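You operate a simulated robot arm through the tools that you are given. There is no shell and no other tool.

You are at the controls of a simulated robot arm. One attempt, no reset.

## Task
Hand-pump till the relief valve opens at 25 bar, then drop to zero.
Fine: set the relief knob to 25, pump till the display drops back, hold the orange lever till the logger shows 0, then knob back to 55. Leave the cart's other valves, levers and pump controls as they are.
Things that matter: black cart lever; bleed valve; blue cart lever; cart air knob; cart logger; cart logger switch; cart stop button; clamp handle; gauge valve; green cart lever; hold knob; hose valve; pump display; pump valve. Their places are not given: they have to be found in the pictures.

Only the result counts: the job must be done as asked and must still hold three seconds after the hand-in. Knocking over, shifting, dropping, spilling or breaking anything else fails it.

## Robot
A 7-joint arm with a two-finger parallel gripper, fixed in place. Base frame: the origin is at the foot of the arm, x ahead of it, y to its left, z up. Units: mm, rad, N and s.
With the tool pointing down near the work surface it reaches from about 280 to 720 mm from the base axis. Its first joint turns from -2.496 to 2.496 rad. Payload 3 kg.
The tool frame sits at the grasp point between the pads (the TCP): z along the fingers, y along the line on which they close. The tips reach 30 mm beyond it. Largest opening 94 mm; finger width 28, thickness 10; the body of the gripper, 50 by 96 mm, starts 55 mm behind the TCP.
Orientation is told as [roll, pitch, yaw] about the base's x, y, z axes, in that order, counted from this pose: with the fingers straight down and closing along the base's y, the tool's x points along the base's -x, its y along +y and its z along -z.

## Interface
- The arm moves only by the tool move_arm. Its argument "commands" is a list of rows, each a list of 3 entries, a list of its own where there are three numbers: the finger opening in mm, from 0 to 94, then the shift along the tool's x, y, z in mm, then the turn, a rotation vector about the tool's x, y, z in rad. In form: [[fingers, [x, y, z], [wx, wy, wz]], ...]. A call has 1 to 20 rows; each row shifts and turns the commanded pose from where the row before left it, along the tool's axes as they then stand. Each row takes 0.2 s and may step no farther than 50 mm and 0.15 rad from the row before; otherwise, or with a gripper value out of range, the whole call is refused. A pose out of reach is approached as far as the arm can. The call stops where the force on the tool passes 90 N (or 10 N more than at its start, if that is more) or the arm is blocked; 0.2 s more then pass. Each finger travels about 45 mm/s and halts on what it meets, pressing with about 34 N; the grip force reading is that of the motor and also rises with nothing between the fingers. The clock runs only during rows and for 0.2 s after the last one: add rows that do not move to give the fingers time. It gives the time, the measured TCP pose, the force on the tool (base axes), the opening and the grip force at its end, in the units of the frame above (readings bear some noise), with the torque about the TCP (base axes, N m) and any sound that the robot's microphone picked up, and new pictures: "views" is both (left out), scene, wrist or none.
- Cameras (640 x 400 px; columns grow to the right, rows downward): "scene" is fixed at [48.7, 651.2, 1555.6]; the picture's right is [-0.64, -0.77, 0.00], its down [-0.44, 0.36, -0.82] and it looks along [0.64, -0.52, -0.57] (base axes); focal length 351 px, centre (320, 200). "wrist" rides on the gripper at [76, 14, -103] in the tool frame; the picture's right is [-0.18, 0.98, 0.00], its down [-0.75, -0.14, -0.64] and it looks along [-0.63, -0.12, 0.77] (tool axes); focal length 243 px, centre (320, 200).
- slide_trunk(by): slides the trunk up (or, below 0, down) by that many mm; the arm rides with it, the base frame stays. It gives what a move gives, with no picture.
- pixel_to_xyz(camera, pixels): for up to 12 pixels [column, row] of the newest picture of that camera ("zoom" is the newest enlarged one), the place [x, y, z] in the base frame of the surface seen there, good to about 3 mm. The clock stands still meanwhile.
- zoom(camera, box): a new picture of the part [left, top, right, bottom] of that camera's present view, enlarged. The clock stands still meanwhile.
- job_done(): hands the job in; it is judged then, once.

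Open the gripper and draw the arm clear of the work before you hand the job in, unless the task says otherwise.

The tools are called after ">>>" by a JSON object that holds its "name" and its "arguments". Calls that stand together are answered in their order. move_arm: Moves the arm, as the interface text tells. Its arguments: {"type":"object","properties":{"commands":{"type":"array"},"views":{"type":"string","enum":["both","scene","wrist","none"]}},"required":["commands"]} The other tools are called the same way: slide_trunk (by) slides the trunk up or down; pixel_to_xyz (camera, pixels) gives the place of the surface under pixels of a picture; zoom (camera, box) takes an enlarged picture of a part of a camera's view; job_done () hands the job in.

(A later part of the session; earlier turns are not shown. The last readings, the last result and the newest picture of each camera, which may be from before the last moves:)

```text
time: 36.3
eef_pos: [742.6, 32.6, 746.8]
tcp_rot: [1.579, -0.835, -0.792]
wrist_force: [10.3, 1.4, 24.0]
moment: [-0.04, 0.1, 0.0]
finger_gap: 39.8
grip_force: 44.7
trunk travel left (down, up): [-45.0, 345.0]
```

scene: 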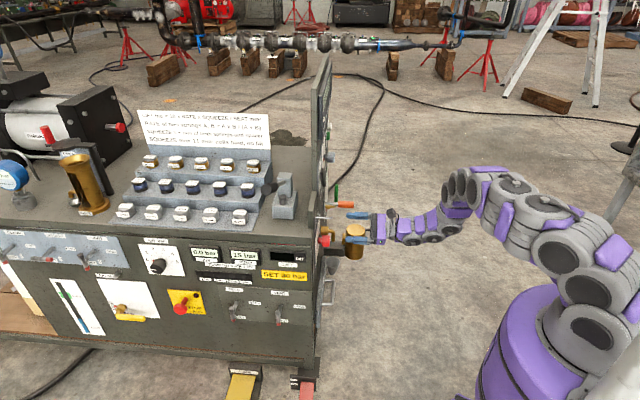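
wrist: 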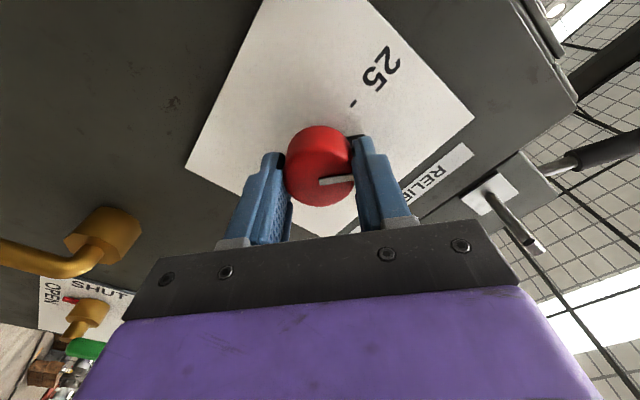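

Still following with the pointer about 45° from 25. I shift up 1.5 mm more and turn 0.65 rad further, approaching 25.

>>> {"name": "move_arm", "arguments": {"commands": [[10, [-1.2, 1, 0], [0, 0, 0]], [10, [0, 0, 0], [0, 0, -0.1]], [10, [0, 0, 0], [0, 0, -0.1]], [10, [0, 0, 0], [0, 0, -0.1]], [10, [0, 0, 0], [0, 0, -0.1]], [10, [0, 0, 0], [0, 0, -0.1]], [10, [0, 0, 0], [0, 0, -0.1]], [10, [0, 0, 0], [0, 0, -0.05]]], "views": "wrist"}}

```text
time: 38.1
eef_pos: [740.1, 33.9, 747.1]
tcp_rot: [1.59, -1.485, -0.806]
wrist_force: [-10.4, 3.9, 14.6]
moment: [0.25, -0.21, -0.31]
finger_gap: 39.8
grip_force: 45.5
trunk travel left (down, up): [-45.0, 345.0]
```

wrist: 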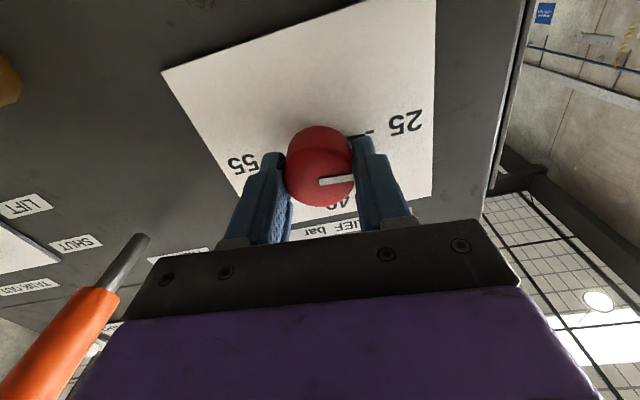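

The pointer has come round to near the 25 tick (368,132). I zoom to see how it lines up before the last bit.

>>> {"name": "zoom", "arguments": {"camera": "wrist", "box": [240, 90, 440, 220]}}

```text
3.08 times, centred on (340, 155) of wrist
```

zoom: 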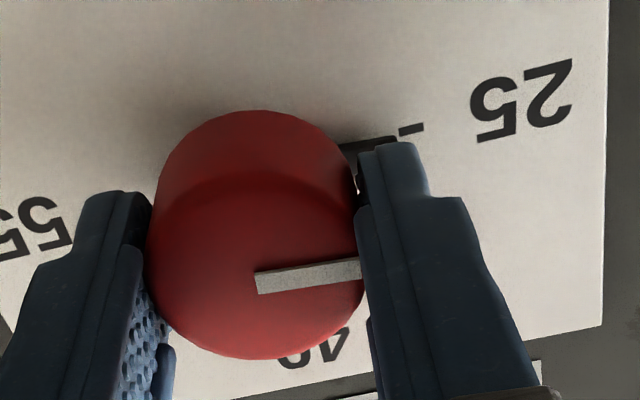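

The stub is a few degrees short of the 25 tick. I turn a further −0.075 rad and check again.

>>> {"name": "move_arm", "arguments": {"commands": [[10, [0, 0, 0], [0, 0, -0.075]], [10, [0, 0, 0], [0, 0, 0]]], "views": "wrist"}}

>>> {"name": "zoom", "arguments": {"camera": "wrist", "box": [240, 90, 440, 220]}}

```text
time: 38.7
eef_pos: [741.0, 34.0, 748.0]
tcp_rot: [1.697, -1.558, -0.91]
wrist_force: [-12.1, 2.3, 11.9]
moment: [0.39, -0.36, 0.49]
finger_gap: 40.0
grip_force: 44.3
trunk travel left (down, up): [-45.0, 345.0]
```

wrist: 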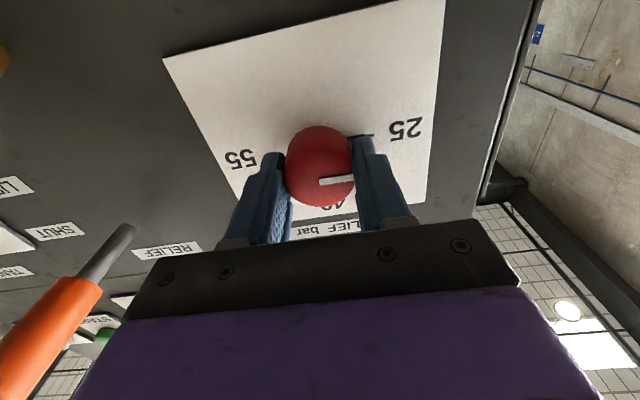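

```text
3.08 times, centred on (340, 155) of wrist
```

zoom: 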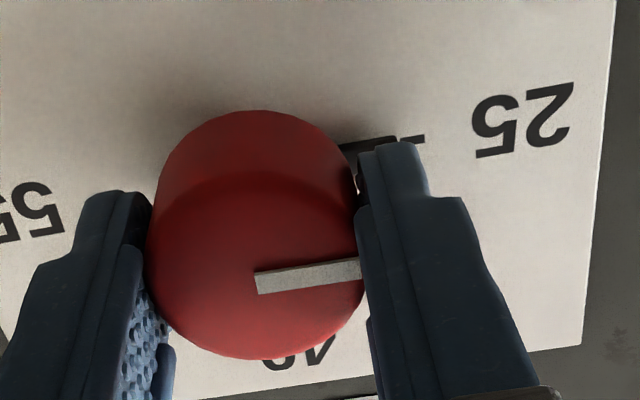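

The stub now lines up with the 25 tick (within about 1–2°, i.e. ~0.3 bar). I open the fingers in place and look whether the knob stays.

>>> {"name": "move_arm", "arguments": {"commands": [[94, [0, 0, 0], [0, 0, 0]], [94, [0, 0, 0], [0, 0, 0]], [94, [0, 0, 0], [0, 0, 0]], [94, [0, 0, 0], [0, 0, 0]], [94, [0, 0, 0], [0, 0, 0]]], "views": "wrist"}}

>>> {"name": "zoom", "arguments": {"camera": "wrist", "box": [240, 90, 440, 220]}}

```text
time: 39.9
eef_pos: [741.6, 33.2, 747.1]
tcp_rot: [1.702, -1.557, -0.917]
wrist_force: [-0.2, -0.3, 0.3]
moment: [0.0, 0.01, 0.0]
finger_gap: 94.0
grip_force: 0.0
trunk travel left (down, up): [-45.0, 345.0]
```

wrist: 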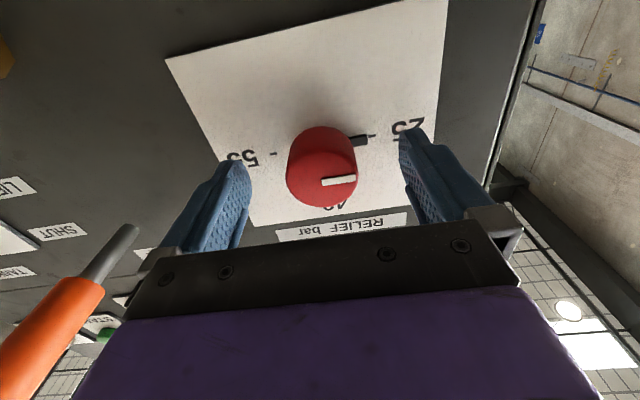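

```text
3.08 times, centred on (340, 155) of wrist
```

zoom: 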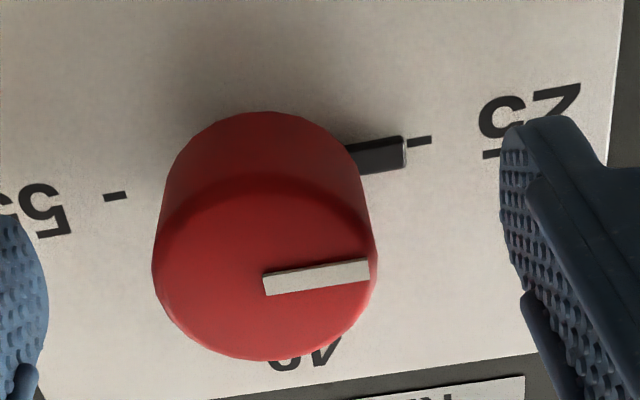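

The knob holds at 25 exactly (stub and white line on the 25–55 line). Now I retreat from the panel and raise the trunk toward the pump lever.

>>> {"name": "move_arm", "arguments": {"commands": [[94, [0, 0, -40], [0, 0, 0]], [94, [0, 0, -45], [0, 0, 0]], [94, [0, 0, -45], [0, 0, 0]]], "views": "none"}}

>>> {"name": "slide_trunk", "arguments": {"by": 200}}

```text
time: 40.7
eef_pos: [650.8, -62.0, 746.9]
tcp_rot: [1.768, -1.557, -0.983]
wrist_force: [0.4, -1.0, 1.0]
moment: [0.04, -0.03, 0.02]
finger_gap: 94.1
grip_force: 0.1
trunk travel left (down, up): [-45.0, 345.0]
```

```text
time: 42.9
eef_pos: [651.5, -61.6, 945.2]
tcp_rot: [1.712, -1.556, -0.928]
wrist_force: [0.7, -1.1, 0.6]
moment: [-0.01, -0.05, 0.0]
finger_gap: 94.3
grip_force: 0.0
trunk travel left (down, up): [-245.0, 145.0]
```

Now at z=945 clear of the panel. I roll to φ≈2.06 rad (fingers perpendicular to the pump lever, which is tilted ~28° up), while shifting up and left afterwards.

>>> {"name": "move_arm", "arguments": {"commands": [[94, [0, 0, 0], [0, 0, 0.147]], [94, [0, 0, 0], [0, 0, 0.147]], [94, [0, 0, 0], [0, 0, 0.147]], [94, [0, 0, 0], [0, 0, 0.147]], [94, [0, 0, 0], [0, 0, 0.147]], [94, [0, 0, 0], [0, 0, 0.147]], [94, [0, 0, 0], [0, 0, 0.147]], [94, [0, 0, 0], [0, 0, 0.147]], [94, [0, 0, 0], [0, 0, 0.147]], [94, [0, 0, 0], [0, 0, 0.147]], [94, [0, 0, 0], [0, 0, 0.1]]], "views": "both"}}

```text
time: 45.3
eef_pos: [652.7, -62.0, 947.0]
tcp_rot: [1.573, 0.013, -0.786]
wrist_force: [0.3, 0.1, 0.2]
moment: [0.0, 0.01, 0.02]
finger_gap: 94.1
grip_force: 0.1
trunk travel left (down, up): [-245.0, 145.0]
```

scene: 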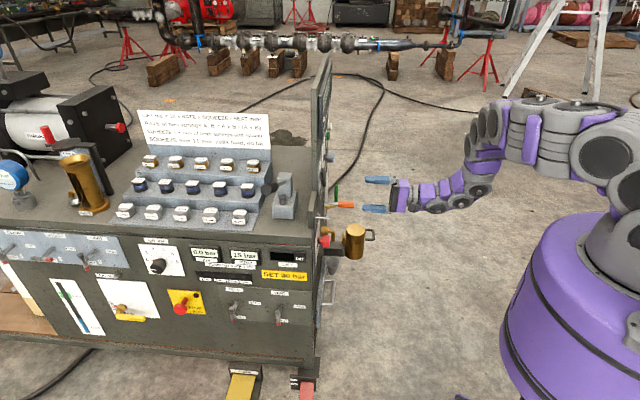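
wrist: 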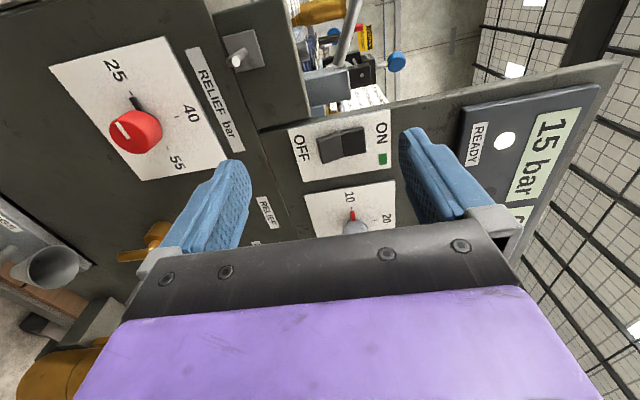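

Knob clearly at 25 in this view. I move left and up to in front of the pump lever's grip (s≈−337, z≈1062, d≈560).

>>> {"name": "move_arm", "arguments": {"commands": [[94, [33.6, 23, 0], [0, 0, 0]], [94, [33.6, 23, 0], [0, 0, 0]], [94, [33.6, 23, 0], [0, 0, 0]], [94, [33.6, 23, 0], [0, 0, 0]], [94, [33.6, 23, 0], [0, 0, 0]], [94, [0, 0, 46], [0, 0, 0.12]], [94, [0, 0, 46], [0, 0, 0.12]], [94, [0, 0, 46], [0, 0, 0.12]], [94, [0, 0, 0], [0, 0, 0.12]]], "views": "both"}}

```text
time: 47.3
eef_pos: [631.1, 152.8, 1063.0]
tcp_rot: [1.575, 0.497, -0.786]
wrist_force: [-0.6, -0.2, 0.6]
moment: [0.0, 0.01, 0.03]
finger_gap: 94.1
grip_force: 0.0
trunk travel left (down, up): [-245.0, 145.0]
```

scene: 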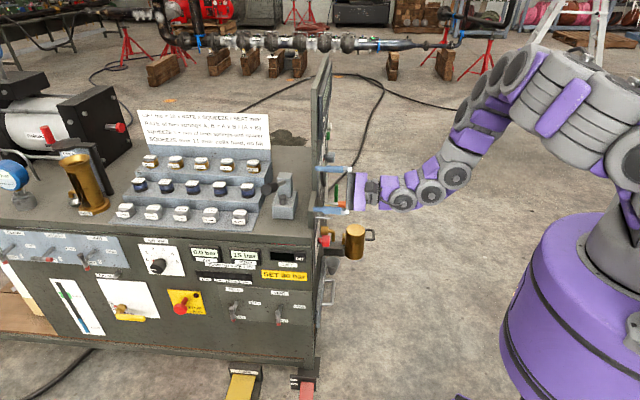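
wrist: 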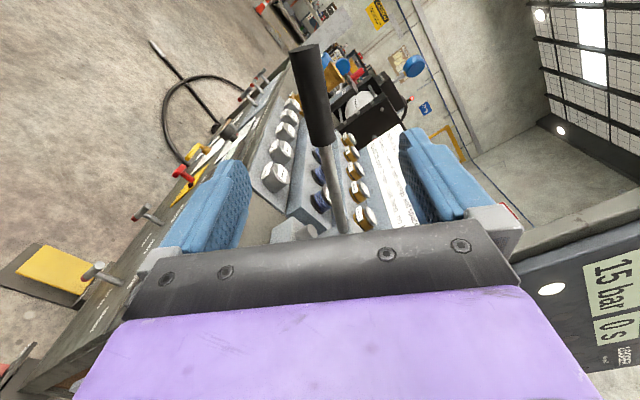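

The pump lever appears between the fingers (grip (305,50)–(325,140), rod down to (343,230)), and the logger's 15 bar is visible at right. I measure the lever.

>>> {"name": "pixel_to_xyz", "arguments": {"camera": "wrist", "pixels": [[305, 52], [310, 75], [316, 100], [322, 130], [330, 160], [337, 190], [343, 220], [298, 85], [327, 85], [290, 235], [355, 45]]}}

>>> {"name": "zoom", "arguments": {"camera": "wrist", "box": [220, 30, 420, 240]}}

```text
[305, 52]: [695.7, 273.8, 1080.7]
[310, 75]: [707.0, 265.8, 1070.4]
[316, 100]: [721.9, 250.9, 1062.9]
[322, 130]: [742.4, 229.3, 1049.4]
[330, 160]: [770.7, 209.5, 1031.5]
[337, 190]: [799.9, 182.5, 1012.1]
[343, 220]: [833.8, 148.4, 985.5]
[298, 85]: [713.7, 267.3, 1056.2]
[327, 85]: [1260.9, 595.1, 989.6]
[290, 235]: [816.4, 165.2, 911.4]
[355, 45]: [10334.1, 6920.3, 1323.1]
```

```text
1.90 times, centred on (320, 135) of wrist
```

zoom: 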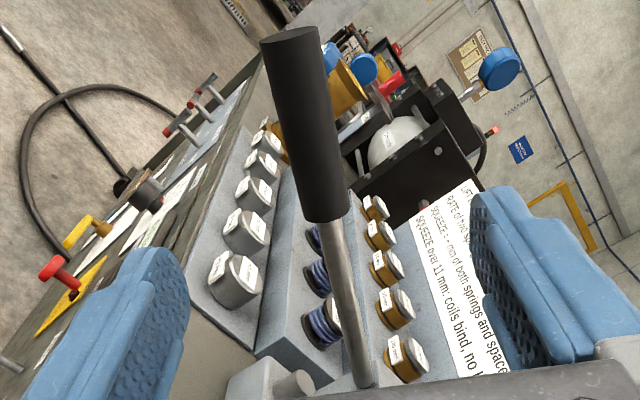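

Lever axis lies at d≈700 with a ~27 mm grip, angle 27°, and the TCP is already aligned with it. I advance so the grip is between the fingers (d≈697).

>>> {"name": "move_arm", "arguments": {"commands": [[94, [0, -1, 47], [0, 0, 0]], [94, [0, 0, 47], [0, 0, 0]], [94, [0, 0, 48], [0, 0, 0]], [94, [0, 0, 0], [0, 0, 0]]], "views": "both"}}

```text
time: 48.3
eef_pos: [730.2, 251.0, 1065.2]
tcp_rot: [1.576, 0.495, -0.785]
wrist_force: [0.1, 0.1, 0.3]
moment: [0.0, -0.06, 0.07]
finger_gap: 93.9
grip_force: 0.1
trunk travel left (down, up): [-245.0, 145.0]
```

scene: 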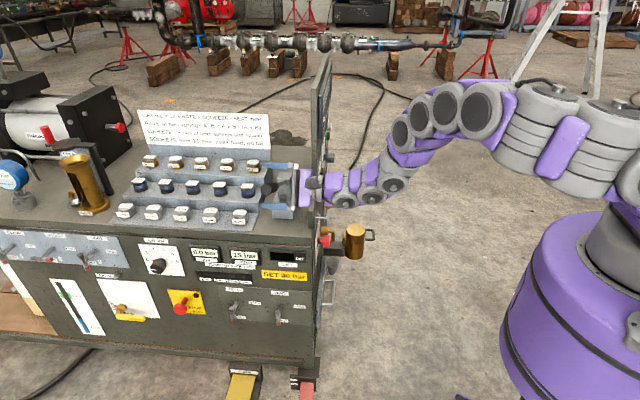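
wrist: 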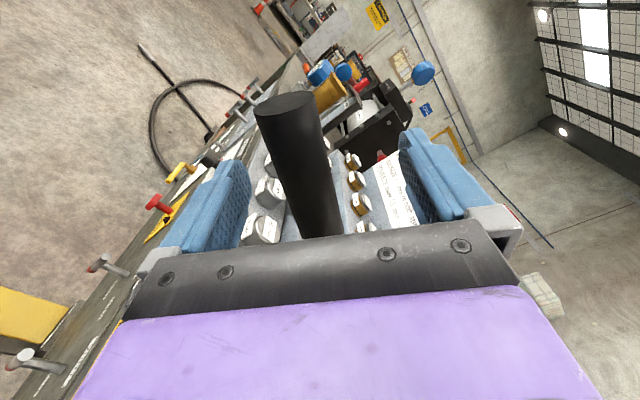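

The grip is between the fingers. I close to about 36 mm to cage it loosely.

>>> {"name": "move_arm", "arguments": {"commands": [[36, [0, 0, 0], [0, 0, 0]], [36, [0, 0, 0], [0, 0, 0]], [36, [0, 0, 0], [0, 0, 0]], [36, [0, 0, 0], [0, 0, 0]], [36, [0, 0, 0], [0, 0, 0]]], "views": "both"}}

>>> {"name": "zoom", "arguments": {"camera": "scene", "box": [180, 150, 340, 290]}}

```text
time: 49.5
eef_pos: [731.0, 256.6, 1062.9]
tcp_rot: [1.571, 0.493, -0.787]
wrist_force: [-2.3, 1.7, -4.5]
moment: [-0.08, -0.03, 0.01]
finger_gap: 39.7
grip_force: 3.1
trunk travel left (down, up): [-245.0, 145.0]
```

scene: 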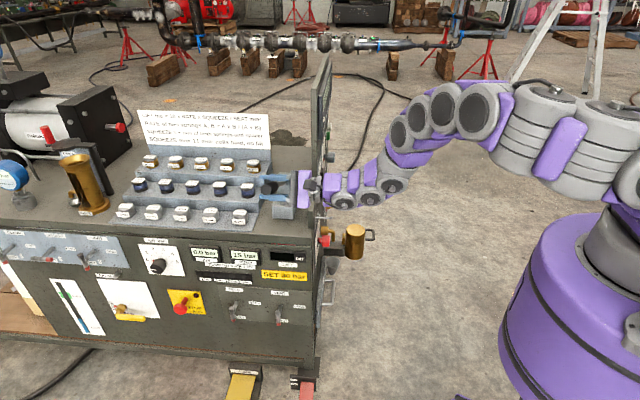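
wrist: 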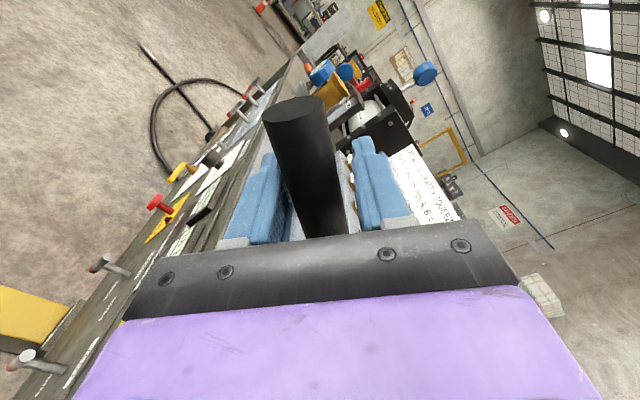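

```text
2.86 times, centred on (260, 220) of scene
```

zoom: 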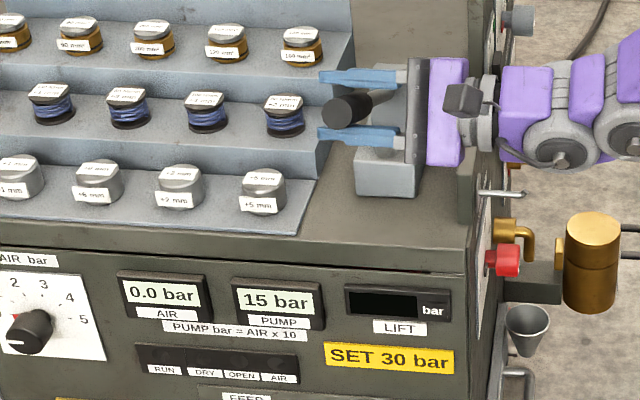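

The gap stays at 39.7 mm with a 36 command. I command slightly tighter to find out whether that is the grip's diameter.

>>> {"name": "move_arm", "arguments": {"commands": [[30, [0, 0, 0], [0, 0, 0]], [30, [0, 0, 0], [0, 0, 0]], [30, [0, 0, 0], [0, 0, 0]]], "views": "wrist"}}

```text
time: 50.3
eef_pos: [729.5, 256.7, 1061.4]
tcp_rot: [1.571, 0.492, -0.785]
wrist_force: [-9.3, 1.1, -12.9]
moment: [-0.14, -0.04, 0.1]
finger_gap: 38.3
grip_force: 7.6
trunk travel left (down, up): [-245.0, 145.0]
```

wrist: 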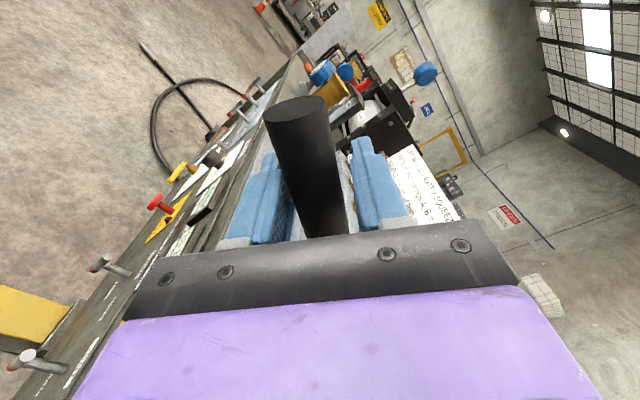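

The lower finger already touches the grip while the upper one does not, so the TCP is ~5 mm too high. I shift down 5 mm along the closing axis and re-cage.

>>> {"name": "move_arm", "arguments": {"commands": [[36, [0, -5.5, 0], [0, 0, 0]], [34, [0, 0, 0], [0, 0, 0]], [34, [0, 0, 0], [0, 0, 0]], [34, [0, 0, 0], [0, 0, 0]]], "views": "wrist"}}

>>> {"name": "zoom", "arguments": {"camera": "wrist", "box": [220, 80, 420, 250]}}

```text
time: 51.3
eef_pos: [729.7, 258.2, 1057.4]
tcp_rot: [1.572, 0.492, -0.786]
wrist_force: [0.9, -1.0, 0.2]
moment: [-0.01, 0.0, 0.02]
finger_gap: 34.4
grip_force: 0.3
trunk travel left (down, up): [-245.0, 145.0]
```

wrist: 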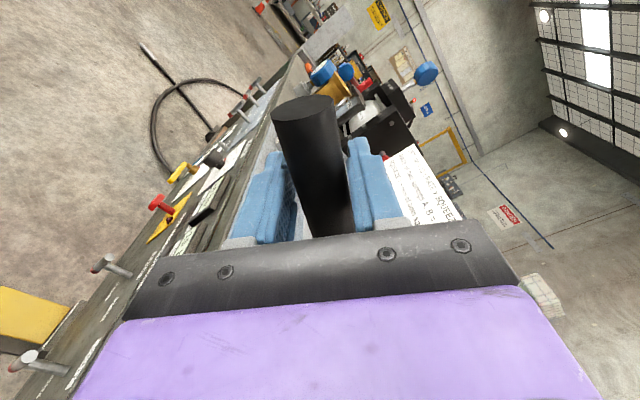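

```text
2.35 times, centred on (320, 165) of wrist
```

zoom: 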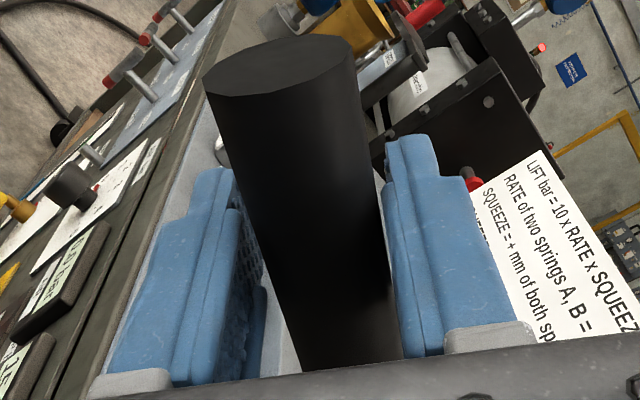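

The lever is now caged (34 mm gap, no force). I start a down stroke along the arc: three rows of about 19 mm with matching roll, and watch force and display.

>>> {"name": "move_arm", "arguments": {"commands": [[34, [-1, -19, 0], [0, 0, -0.1]], [34, [-1, -19, 0], [0, 0, -0.1]], [34, [-1, -19, 0], [0, 0, -0.1]]], "views": "both"}}

>>> {"name": "zoom", "arguments": {"camera": "scene", "box": [180, 150, 340, 290]}}

```text
time: 52.1
eef_pos: [716.4, 272.2, 1004.6]
tcp_rot: [1.573, 0.191, -0.785]
wrist_force: [2.1, -1.5, 1.1]
moment: [0.0, 0.02, 0.0]
finger_gap: 35.2
grip_force: 0.8
trunk travel left (down, up): [-245.0, 145.0]
```

scene: 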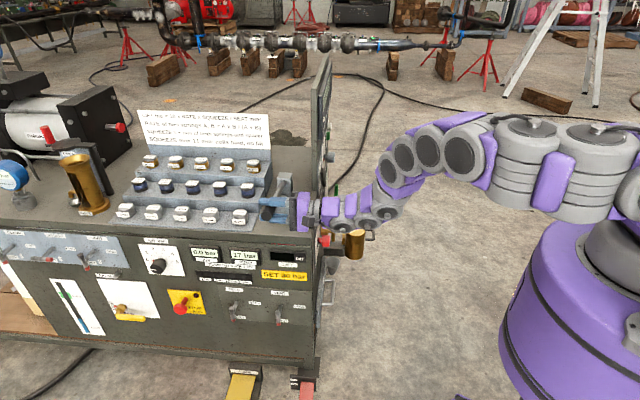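
wrist: 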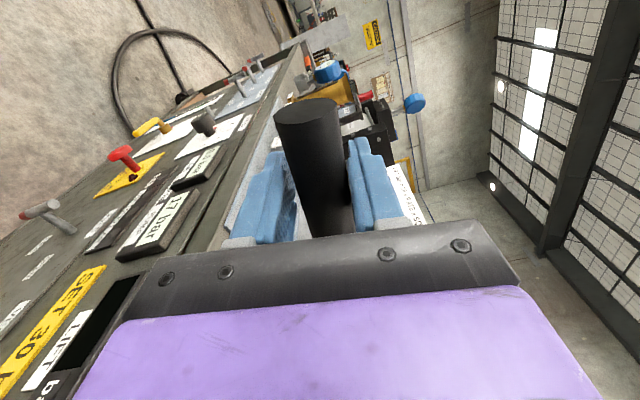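

```text
2.86 times, centred on (260, 220) of scene
```

zoom: 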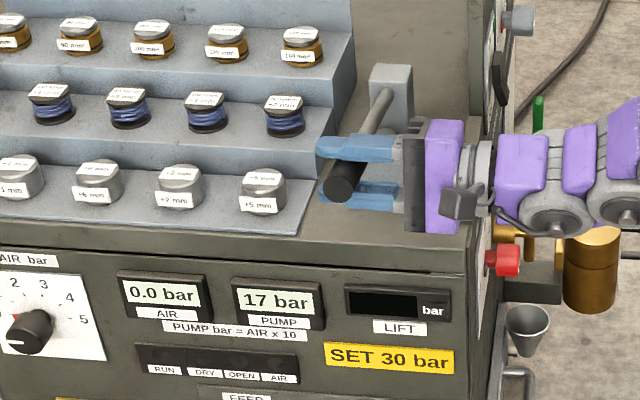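

Pump display rose 15 → 17 bar on that half-stroke with hardly any force. I continue the down stroke two more rows.

>>> {"name": "move_arm", "arguments": {"commands": [[34, [-1, -19, 0], [0, 0, -0.1]], [34, [-1, -19, 0], [0, 0, -0.1]]], "views": "scene"}}

>>> {"name": "zoom", "arguments": {"camera": "scene", "box": [180, 150, 340, 290]}}

```text
time: 52.7
eef_pos: [713.1, 276.1, 968.1]
tcp_rot: [1.572, -0.011, -0.785]
wrist_force: [2.1, 0.0, 3.2]
moment: [0.01, 0.06, -0.02]
finger_gap: 35.4
grip_force: 1.0
trunk travel left (down, up): [-245.0, 145.0]
```

scene: 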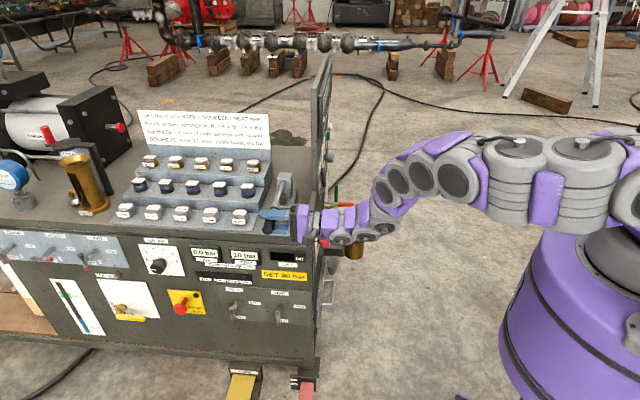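

```text
2.86 times, centred on (260, 220) of scene
```

zoom: 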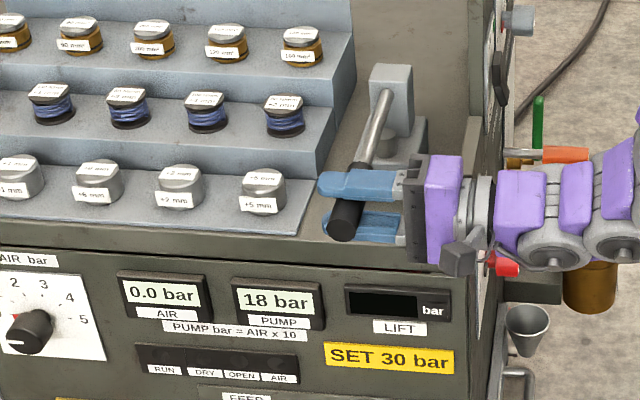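

Now 18 bar. I go two rows further down to find the bottom of the stroke.

>>> {"name": "move_arm", "arguments": {"commands": [[34, [-1, -19, 0], [0, 0, -0.1]], [34, [-1, -19, 0], [0, 0, -0.1]]], "views": "scene"}}

>>> {"name": "zoom", "arguments": {"camera": "scene", "box": [180, 150, 340, 290]}}

```text
time: 53.3
eef_pos: [718.0, 271.8, 935.1]
tcp_rot: [1.584, -0.211, -0.789]
wrist_force: [0.4, 2.7, 23.9]
moment: [0.23, 0.29, 0.05]
finger_gap: 47.8
grip_force: 12.9
trunk travel left (down, up): [-245.0, 145.0]
```

scene: 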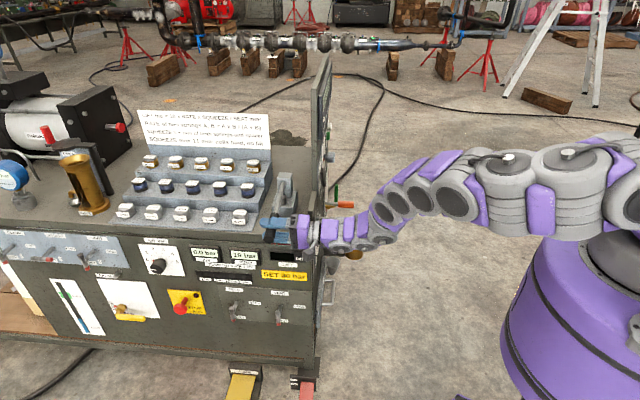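

```text
2.86 times, centred on (260, 220) of scene
```

zoom: 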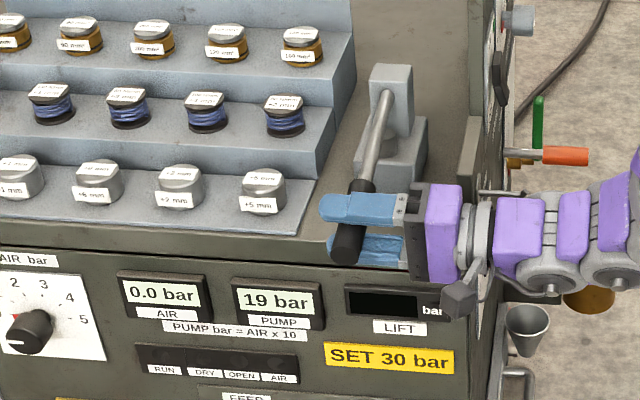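

19 bar and the lever is on its bottom stop (24 N, upper finger pressed back). I lift the lever back up along the arc to about its starting angle.

>>> {"name": "move_arm", "arguments": {"commands": [[34, [-1, 19, 0], [0, 0, 0.1]], [34, [-1, 19, 0], [0, 0, 0.1]], [34, [-1, 19, 0], [0, 0, 0.1]], [34, [-1, 19, 0], [0, 0, 0.1]], [34, [-1, 19, 0], [0, 0, 0.1]], [34, [-1, 19, 0], [0, 0, 0.1]], [34, [-1, 19, 0], [0, 0, 0.1]]], "views": "both"}}

>>> {"name": "zoom", "arguments": {"camera": "scene", "box": [180, 150, 340, 290]}}

```text
time: 54.9
eef_pos: [729.6, 256.8, 1057.1]
tcp_rot: [1.571, 0.495, -0.788]
wrist_force: [-1.1, -1.1, 1.7]
moment: [0.04, -0.01, -0.02]
finger_gap: 34.9
grip_force: 0.4
trunk travel left (down, up): [-245.0, 145.0]
```

scene: 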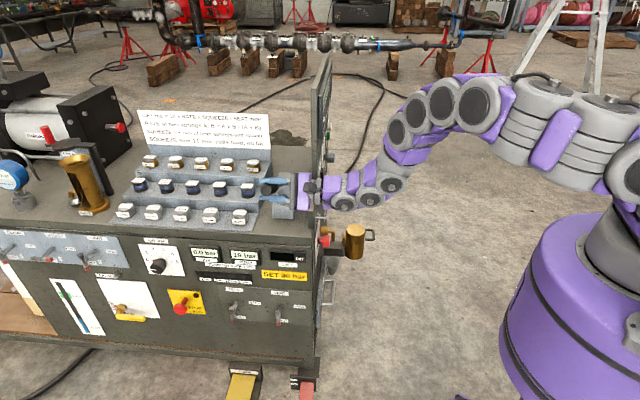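
wrist: 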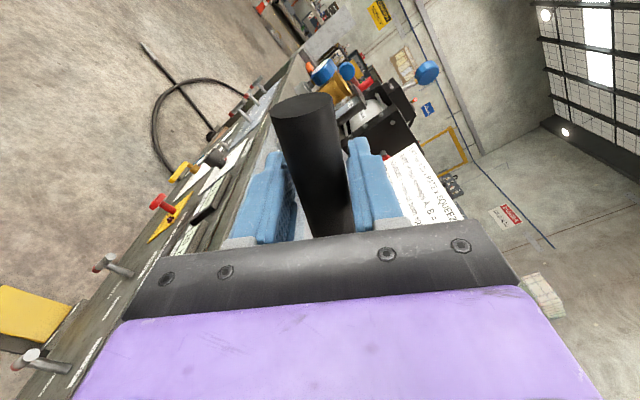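

```text
2.86 times, centred on (260, 220) of scene
```

zoom: 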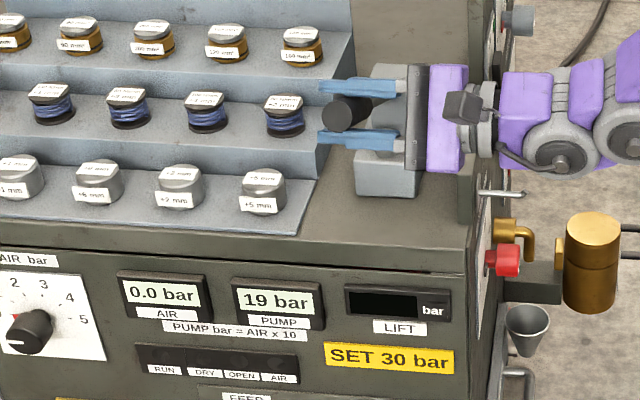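

Pressure holds at 19 bar with the lever back up. Second down stroke: six rows.

>>> {"name": "move_arm", "arguments": {"commands": [[34, [-1, -19, 0], [0, 0, -0.1]], [34, [-1, -19, 0], [0, 0, -0.1]], [34, [-1, -19, 0], [0, 0, -0.1]], [34, [-1, -19, 0], [0, 0, -0.1]], [34, [-1, -19, 0], [0, 0, -0.1]], [34, [-1, -19, 0], [0, 0, -0.1]]], "views": "scene"}}

>>> {"name": "zoom", "arguments": {"camera": "scene", "box": [180, 150, 340, 290]}}

```text
time: 56.3
eef_pos: [714.1, 273.1, 948.9]
tcp_rot: [1.574, -0.109, -0.785]
wrist_force: [1.3, -0.1, 2.6]
moment: [0.08, 0.06, -0.01]
finger_gap: 35.6
grip_force: 1.2
trunk travel left (down, up): [-245.0, 145.0]
```

scene: 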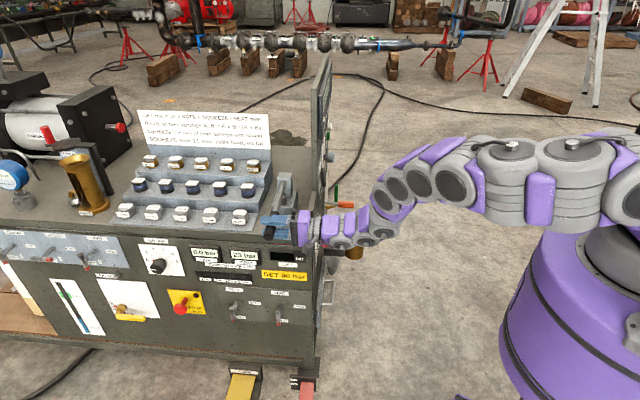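

```text
2.86 times, centred on (260, 220) of scene
```

zoom: 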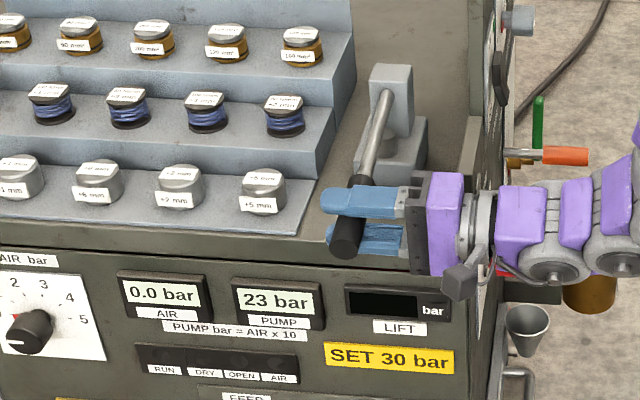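

23 bar after the second stroke. I lift the lever again and then press down in short steps, watching for 25 bar and the drop.

>>> {"name": "move_arm", "arguments": {"commands": [[34, [-1, 19, 0], [0, 0, 0.1]], [34, [-1, 19, 0], [0, 0, 0.1]], [34, [-1, 19, 0], [0, 0, 0.1]], [34, [-1, 19, 0], [0, 0, 0.1]], [34, [-1, 19, 0], [0, 0, 0.1]], [34, [-1, 19, 0], [0, 0, 0.1]], [34, [-1, -19, 0], [0, 0, -0.1]], [34, [-1, -19, 0], [0, 0, -0.1]]], "views": "scene"}}

>>> {"name": "zoom", "arguments": {"camera": "scene", "box": [180, 150, 340, 290]}}

```text
time: 58.1
eef_pos: [720.8, 266.5, 1021.4]
tcp_rot: [1.572, 0.289, -0.786]
wrist_force: [0.1, -1.5, 1.4]
moment: [0.02, -0.06, -0.02]
finger_gap: 35.1
grip_force: 1.1
trunk travel left (down, up): [-245.0, 145.0]
```

scene: 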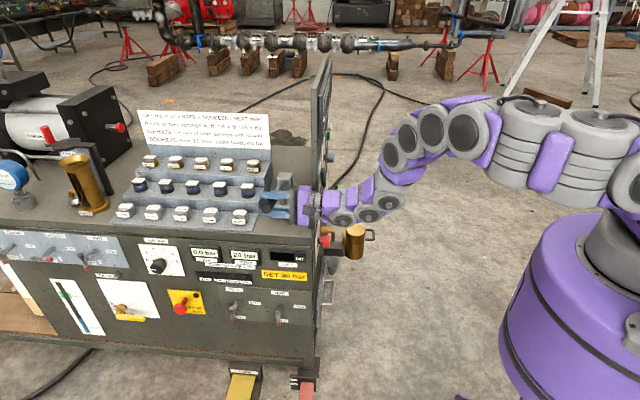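

```text
2.86 times, centred on (260, 220) of scene
```

zoom: 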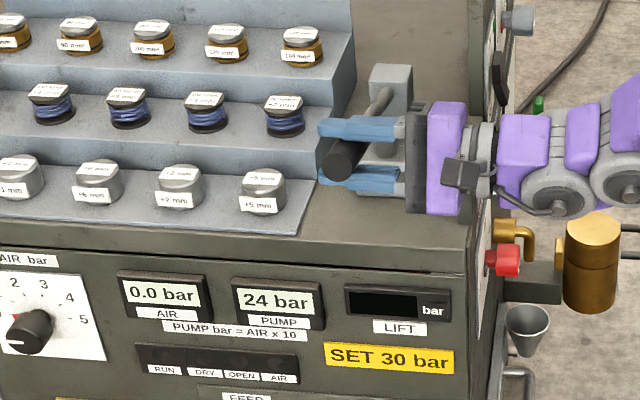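

24 bar now. I press one row at a time.

>>> {"name": "move_arm", "arguments": {"commands": [[34, [-1, -19, 0], [0, 0, -0.1]]], "views": "scene"}}

>>> {"name": "zoom", "arguments": {"camera": "scene", "box": [180, 220, 340, 290]}}

```text
time: 58.5
eef_pos: [718.8, 271.6, 1003.1]
tcp_rot: [1.57, 0.19, -0.787]
wrist_force: [1.7, -1.1, 2.2]
moment: [-0.06, 0.01, 0.05]
finger_gap: 35.3
grip_force: 1.0
trunk travel left (down, up): [-245.0, 145.0]
```

scene: 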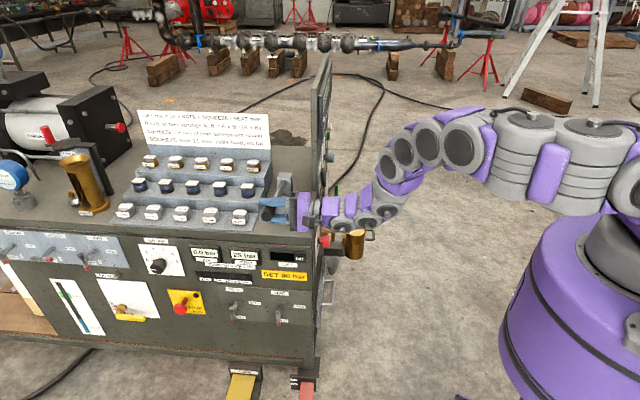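

```text
4.00 times, centred on (260, 255) of scene
```

zoom: 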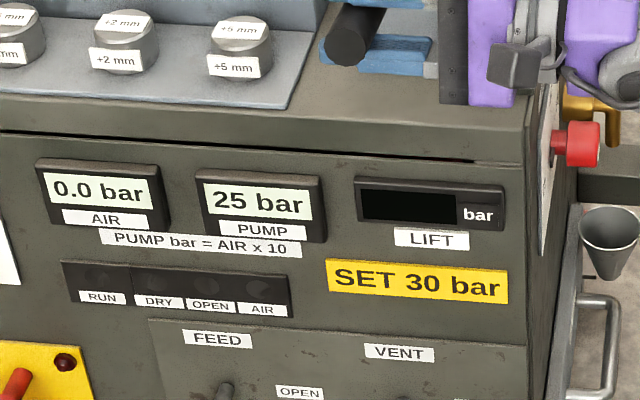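

25 bar on the display, not yet dropped. One more short step down.

>>> {"name": "move_arm", "arguments": {"commands": [[34, [-0.5, -9.5, 0], [0, 0, -0.05]]], "views": "scene"}}

>>> {"name": "zoom", "arguments": {"camera": "scene", "box": [180, 220, 340, 290]}}

```text
time: 58.9
eef_pos: [716.2, 271.9, 996.1]
tcp_rot: [1.573, 0.141, -0.788]
wrist_force: [1.2, -0.9, 2.4]
moment: [-0.01, -0.01, -0.03]
finger_gap: 35.2
grip_force: 1.2
trunk travel left (down, up): [-245.0, 145.0]
```

scene: 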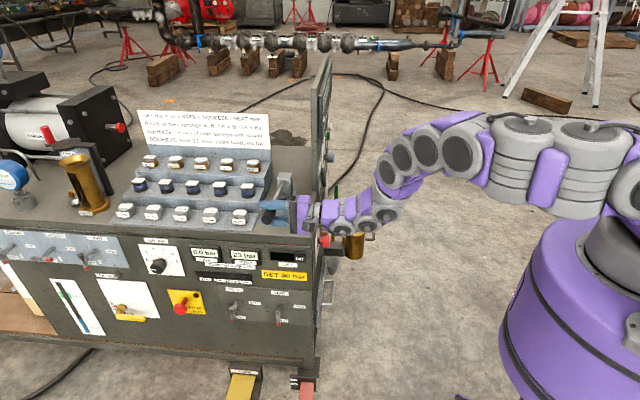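

```text
4.00 times, centred on (260, 255) of scene
```

zoom: 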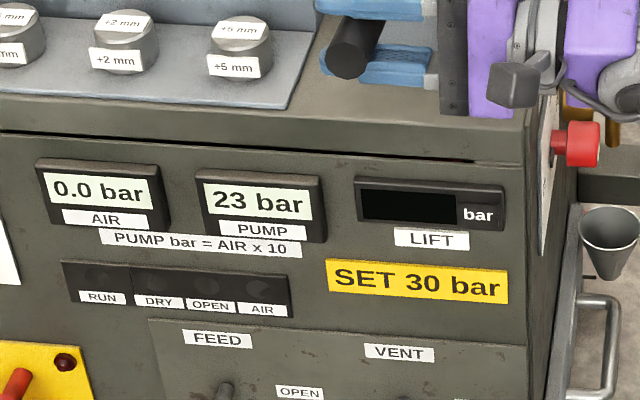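

The display dropped from 25 to 23 bar: the relief valve opened. I raise the lever back to its starting angle (no pumping on the up stroke), open the fingers, and retreat.

>>> {"name": "move_arm", "arguments": {"commands": [[34, [-1, 19, 0], [0, 0, 0.1]], [34, [-1, 19, 0], [0, 0, 0.1]], [34, [-1, 19, 0], [0, 0, 0.1]], [34, [-0.5, 9.5, 0], [0, 0, 0.05]], [34, [0, -2, 0], [0, 0, 0]], [94, [0, 0, 0], [0, 0, 0]], [94, [0, 0, 0], [0, 0, 0]], [94, [0, 0, 0], [0, 0, 0]], [94, [0, 0, 0], [0, 0, 0]], [94, [0, 0, 0], [0, 0, 0]]], "views": "both"}}

>>> {"name": "zoom", "arguments": {"camera": "scene", "box": [180, 150, 340, 290]}}

```text
time: 61.1
eef_pos: [730.4, 257.9, 1056.4]
tcp_rot: [1.571, 0.491, -0.784]
wrist_force: [0.3, -0.8, 0.2]
moment: [-0.01, -0.01, -0.01]
finger_gap: 94.0
grip_force: 0.0
trunk travel left (down, up): [-245.0, 145.0]
```

scene: 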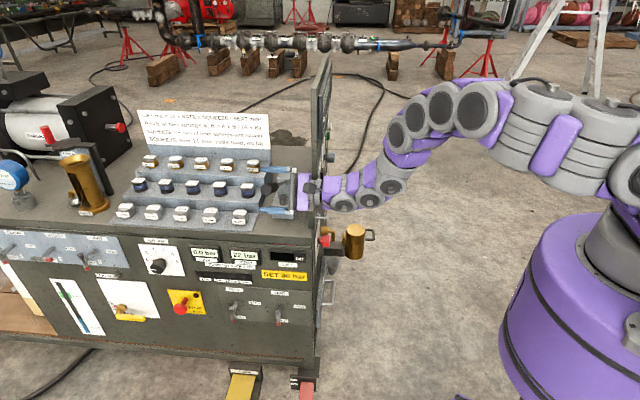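
wrist: 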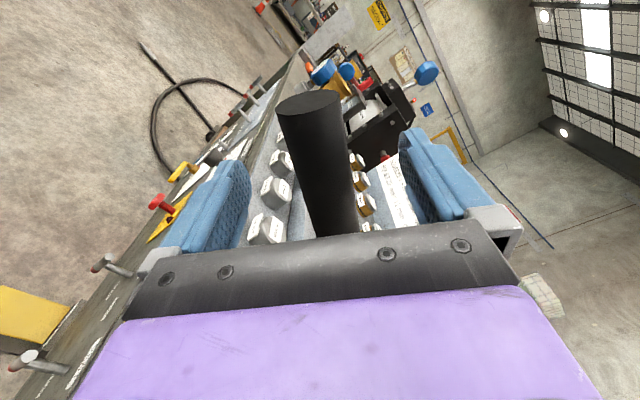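

```text
2.86 times, centred on (260, 220) of scene
```

zoom: 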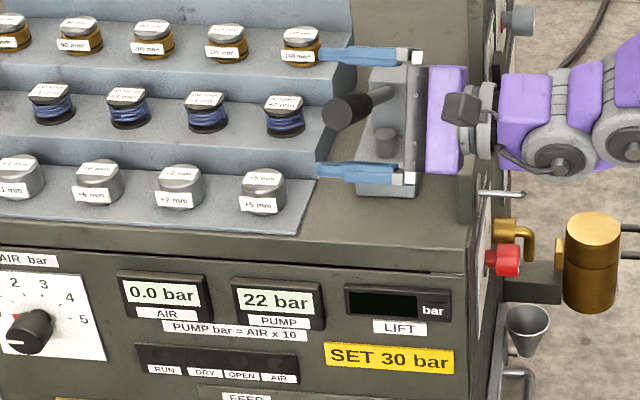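

The lever stayed up and pressure holds at 22 bar. I retreat straight back to d≈420, then lower the trunk fully for the orange lever.

>>> {"name": "move_arm", "arguments": {"commands": [[94, [0, 0, -47], [0, 0, 0]], [94, [0, 0, -47], [0, 0, 0]], [94, [0, 0, -47], [0, 0, 0]], [60, [0, 0, -47], [0, 0, 0]], [30, [0, 0, -47], [0, 0, 0]], [10, [0, 0, -47], [0, 0, 0]], [0, [0, 0, 0], [0, 0, 0]]], "views": "both"}}

>>> {"name": "slide_trunk", "arguments": {"by": -245}}

```text
time: 62.7
eef_pos: [531.1, 55.7, 1056.6]
tcp_rot: [1.572, 0.492, -0.786]
wrist_force: [-1.1, 0.8, 0.8]
moment: [0.0, -0.01, -0.01]
finger_gap: 9.3
grip_force: 0.1
trunk travel left (down, up): [-245.0, 145.0]
```

scene: 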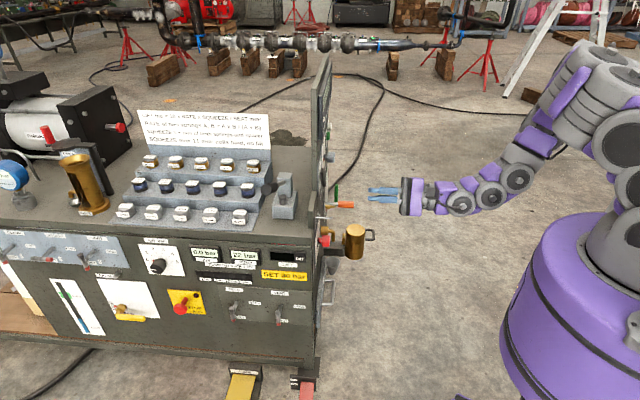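
wrist: 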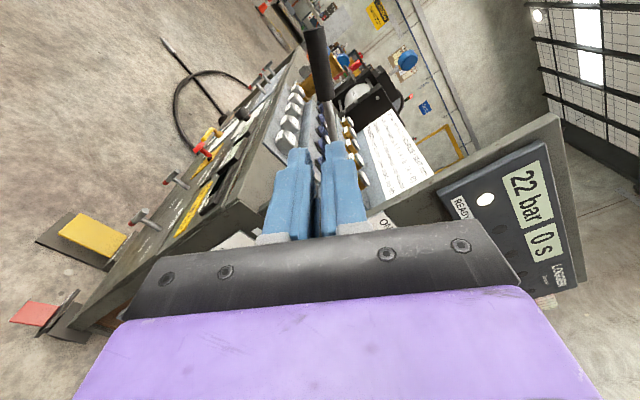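

```text
time: 65.2
eef_pos: [531.5, 55.6, 812.1]
tcp_rot: [1.574, 0.491, -0.784]
wrist_force: [0.0, 0.3, 0.2]
moment: [-0.01, -0.04, -0.01]
finger_gap: 0.2
grip_force: 33.3
trunk travel left (down, up): [0.0, 390.0]
```

The logger also reads 22 bar. With the trunk fully down (TCP z=812), I roll back to φ=0 and yaw the tool to point along base +x, for reach to the orange lever.

>>> {"name": "move_arm", "arguments": {"commands": [[0, [0, 0, 0], [0, 0, -0.147]], [0, [0, 0, 0], [0, 0, -0.147]], [0, [0, 0, 0], [0, 0, -0.147]], [0, [0, 0, 0], [0, 0, -0.147]], [0, [0, 0, 0], [0, 0, -0.147]], [0, [0, 0, 0], [0, 0, -0.147]], [0, [0, 0, 0], [0, 0, -0.147]], [0, [0, 0, 0], [0, 0, -0.147]], [0, [0, 0, 0], [0, 0, -0.147]], [0, [0, 0, 0], [0, 0, -0.147]], [0, [0, 0, 0], [0, 0, -0.147]], [0, [0, 0, 0], [0, 0, -0.147]], [0, [0, 0, 0], [0, 0, -0.147]], [0, [0, 0, 0], [0, 0, -0.147]], [0, [0, 0, 0], [0.13, 0, 0]], [0, [0, 0, 0], [0.13, 0, 0]], [0, [0, 0, 0], [0.13, 0, 0]], [0, [0, 0, 0], [0.13, 0, 0]], [0, [0, 0, 0], [0.13, 0, 0]], [0, [0, 0, 0], [0.135, 0, 0]]], "views": "both"}}

```text
time: 69.4
eef_pos: [731.5, -69.9, 757.8]
tcp_rot: [1.37, -1.565, -1.372]
wrist_force: [-0.5, -0.9, 0.1]
moment: [-0.02, -0.01, 0.05]
finger_gap: 0.1
grip_force: 33.4
out of reach, approached as far as the arm can: row 12, 13, 14, 15, 16, 17, 18, 19, 20
trunk travel left (down, up): [0.0, 390.0]
```

scene: 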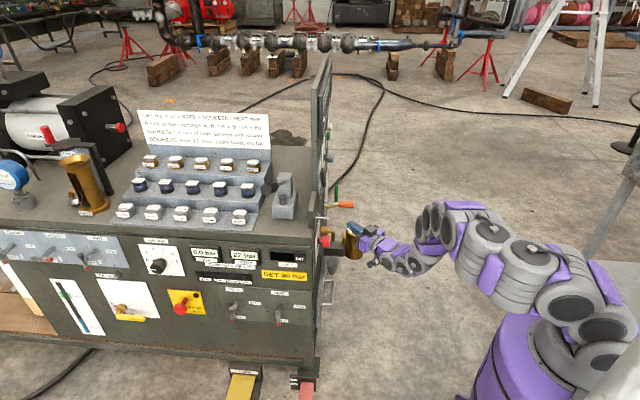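
wrist: 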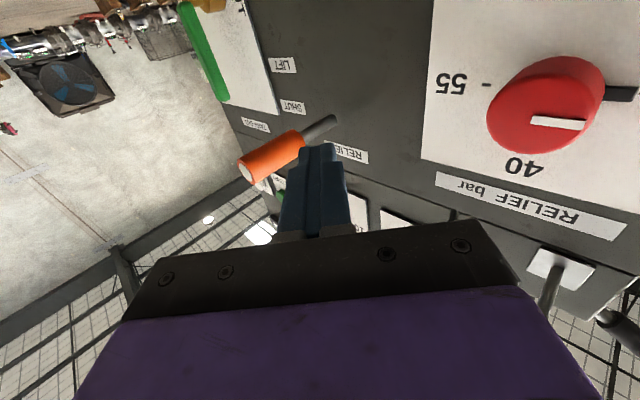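

The arm passed through an out-of-reach zone and drifted, but ended clear of everything at (731,-70,758), pointing along +x; the orange lever is at (245–335, 120–175). I measure the lever and its SHUT/LIFT labels.

>>> {"name": "pixel_to_xyz", "arguments": {"camera": "wrist", "pixels": [[245, 172], [262, 160], [280, 150], [293, 142], [312, 132], [330, 122], [285, 65], [292, 107], [215, 55], [300, 110]]}}

>>> {"name": "zoom", "arguments": {"camera": "wrist", "box": [180, 20, 400, 200]}}

```text
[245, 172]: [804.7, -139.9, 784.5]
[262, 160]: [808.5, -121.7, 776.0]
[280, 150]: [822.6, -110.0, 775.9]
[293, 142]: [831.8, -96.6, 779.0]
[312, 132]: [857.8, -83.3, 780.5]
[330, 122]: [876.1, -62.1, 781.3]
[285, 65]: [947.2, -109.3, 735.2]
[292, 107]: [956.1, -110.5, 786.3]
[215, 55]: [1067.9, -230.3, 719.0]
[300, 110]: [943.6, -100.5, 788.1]
```

```text
2.22 times, centred on (290, 110) of wrist
```

zoom: 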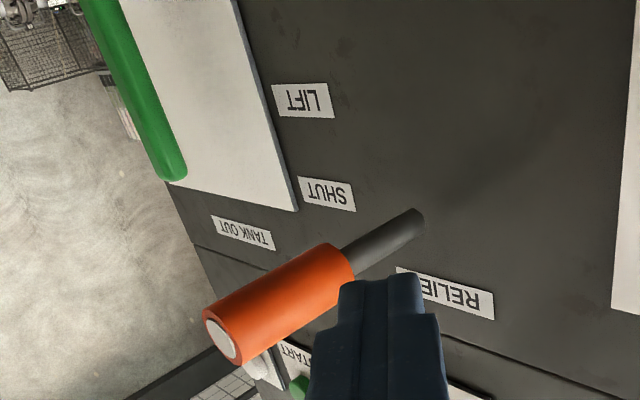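

The lever's axis is at s≈−666, z≈785 with LIFT 51 mm below SHUT. I go up first (to z≈840), then check.

>>> {"name": "move_arm", "arguments": {"commands": [[0, [-27, 0, 0], [0, 0, 0]], [0, [-27, 0, 0], [0, 0, 0]], [0, [-28, 0, 0], [0, 0, 0]], [0, [0, 0, 0], [0, 0, 0]]], "views": "none"}}

```text
time: 70.4
eef_pos: [771.3, -81.4, 814.7]
tcp_rot: [1.206, -1.565, -1.207]
wrist_force: [0.4, -1.1, -0.3]
moment: [-0.04, 0.01, -0.02]
finger_gap: 0.0
grip_force: 33.1
out of reach, approached as far as the arm can: row 1, 2, 3
trunk travel left (down, up): [0.0, 390.0]
```

It drifted outward again to (771,-81,815): the arm is limited on the near side, not the far side. I move toward the wanted spot above the lever, (795,-122,840), in small steps.

>>> {"name": "move_arm", "arguments": {"commands": [[0, [-13, -20, 12], [0, 0, 0]], [0, [-13, -20, 12], [0, 0, 0]], [0, [0, 0, 0], [0, 0, 0]]], "views": "both"}}

```text
time: 71.2
eef_pos: [793.9, -120.2, 839.4]
tcp_rot: [1.112, -1.563, -1.112]
wrist_force: [1.0, 0.2, 0.0]
moment: [0.03, 0.0, -0.01]
finger_gap: 0.0
grip_force: 33.7
trunk travel left (down, up): [0.0, 390.0]
```

scene: 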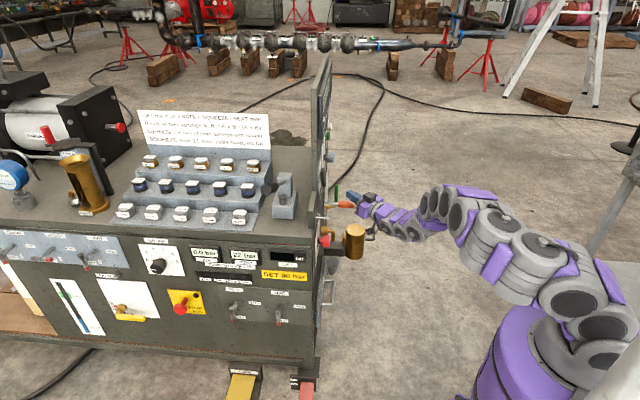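
wrist: 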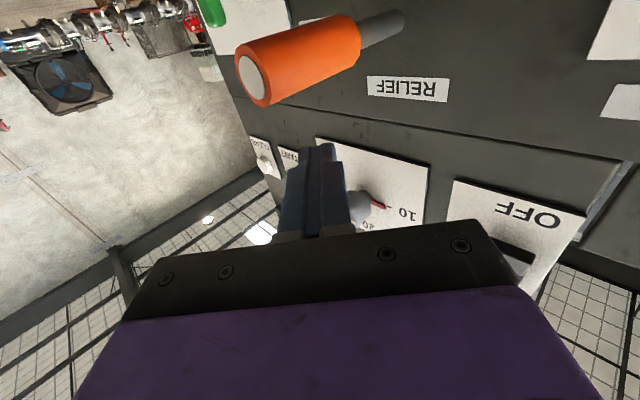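

The arm is now tracking exactly at (794,-120,839) above the lever. I move 21 mm forward so the fingers fully cross the orange grip, then lower to just above it.

>>> {"name": "move_arm", "arguments": {"commands": [[0, [0, -1, 21], [0, 0, 0]], [0, [10, 0, 0], [0, 0, 0]], [0, [10, 0, 0], [0, 0, 0]], [0, [0, 0, 0], [0, 0, 0]]], "views": "both"}}

>>> {"name": "zoom", "arguments": {"camera": "scene", "box": [300, 150, 440, 270]}}

```text
time: 72.2
eef_pos: [814.8, -120.7, 819.6]
tcp_rot: [1.113, -1.564, -1.114]
wrist_force: [0.3, 0.3, 0.7]
moment: [-0.01, -0.03, 0.02]
finger_gap: 0.0
grip_force: 32.7
trunk travel left (down, up): [0.0, 390.0]
```

scene: 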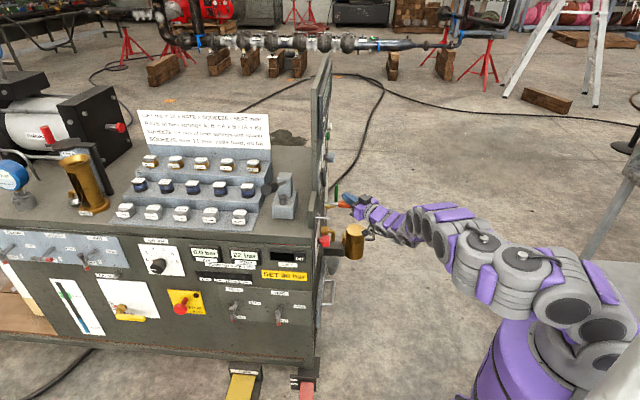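
wrist: 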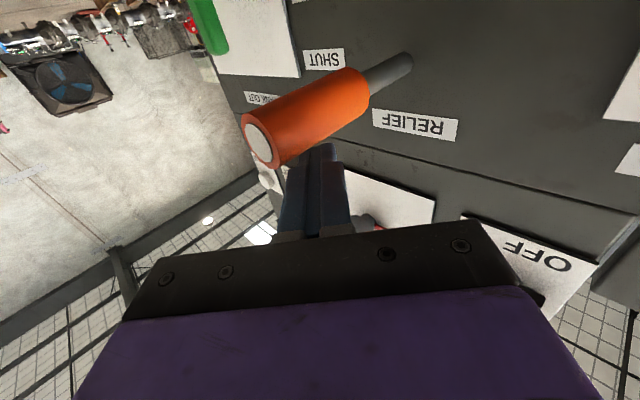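

```text
3.33 times, centred on (370, 210) of scene
```

zoom: 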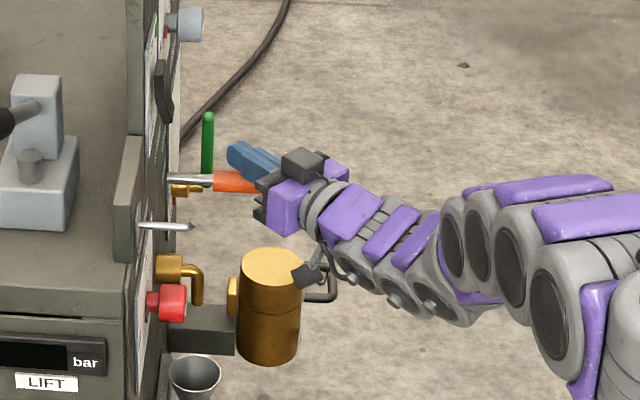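

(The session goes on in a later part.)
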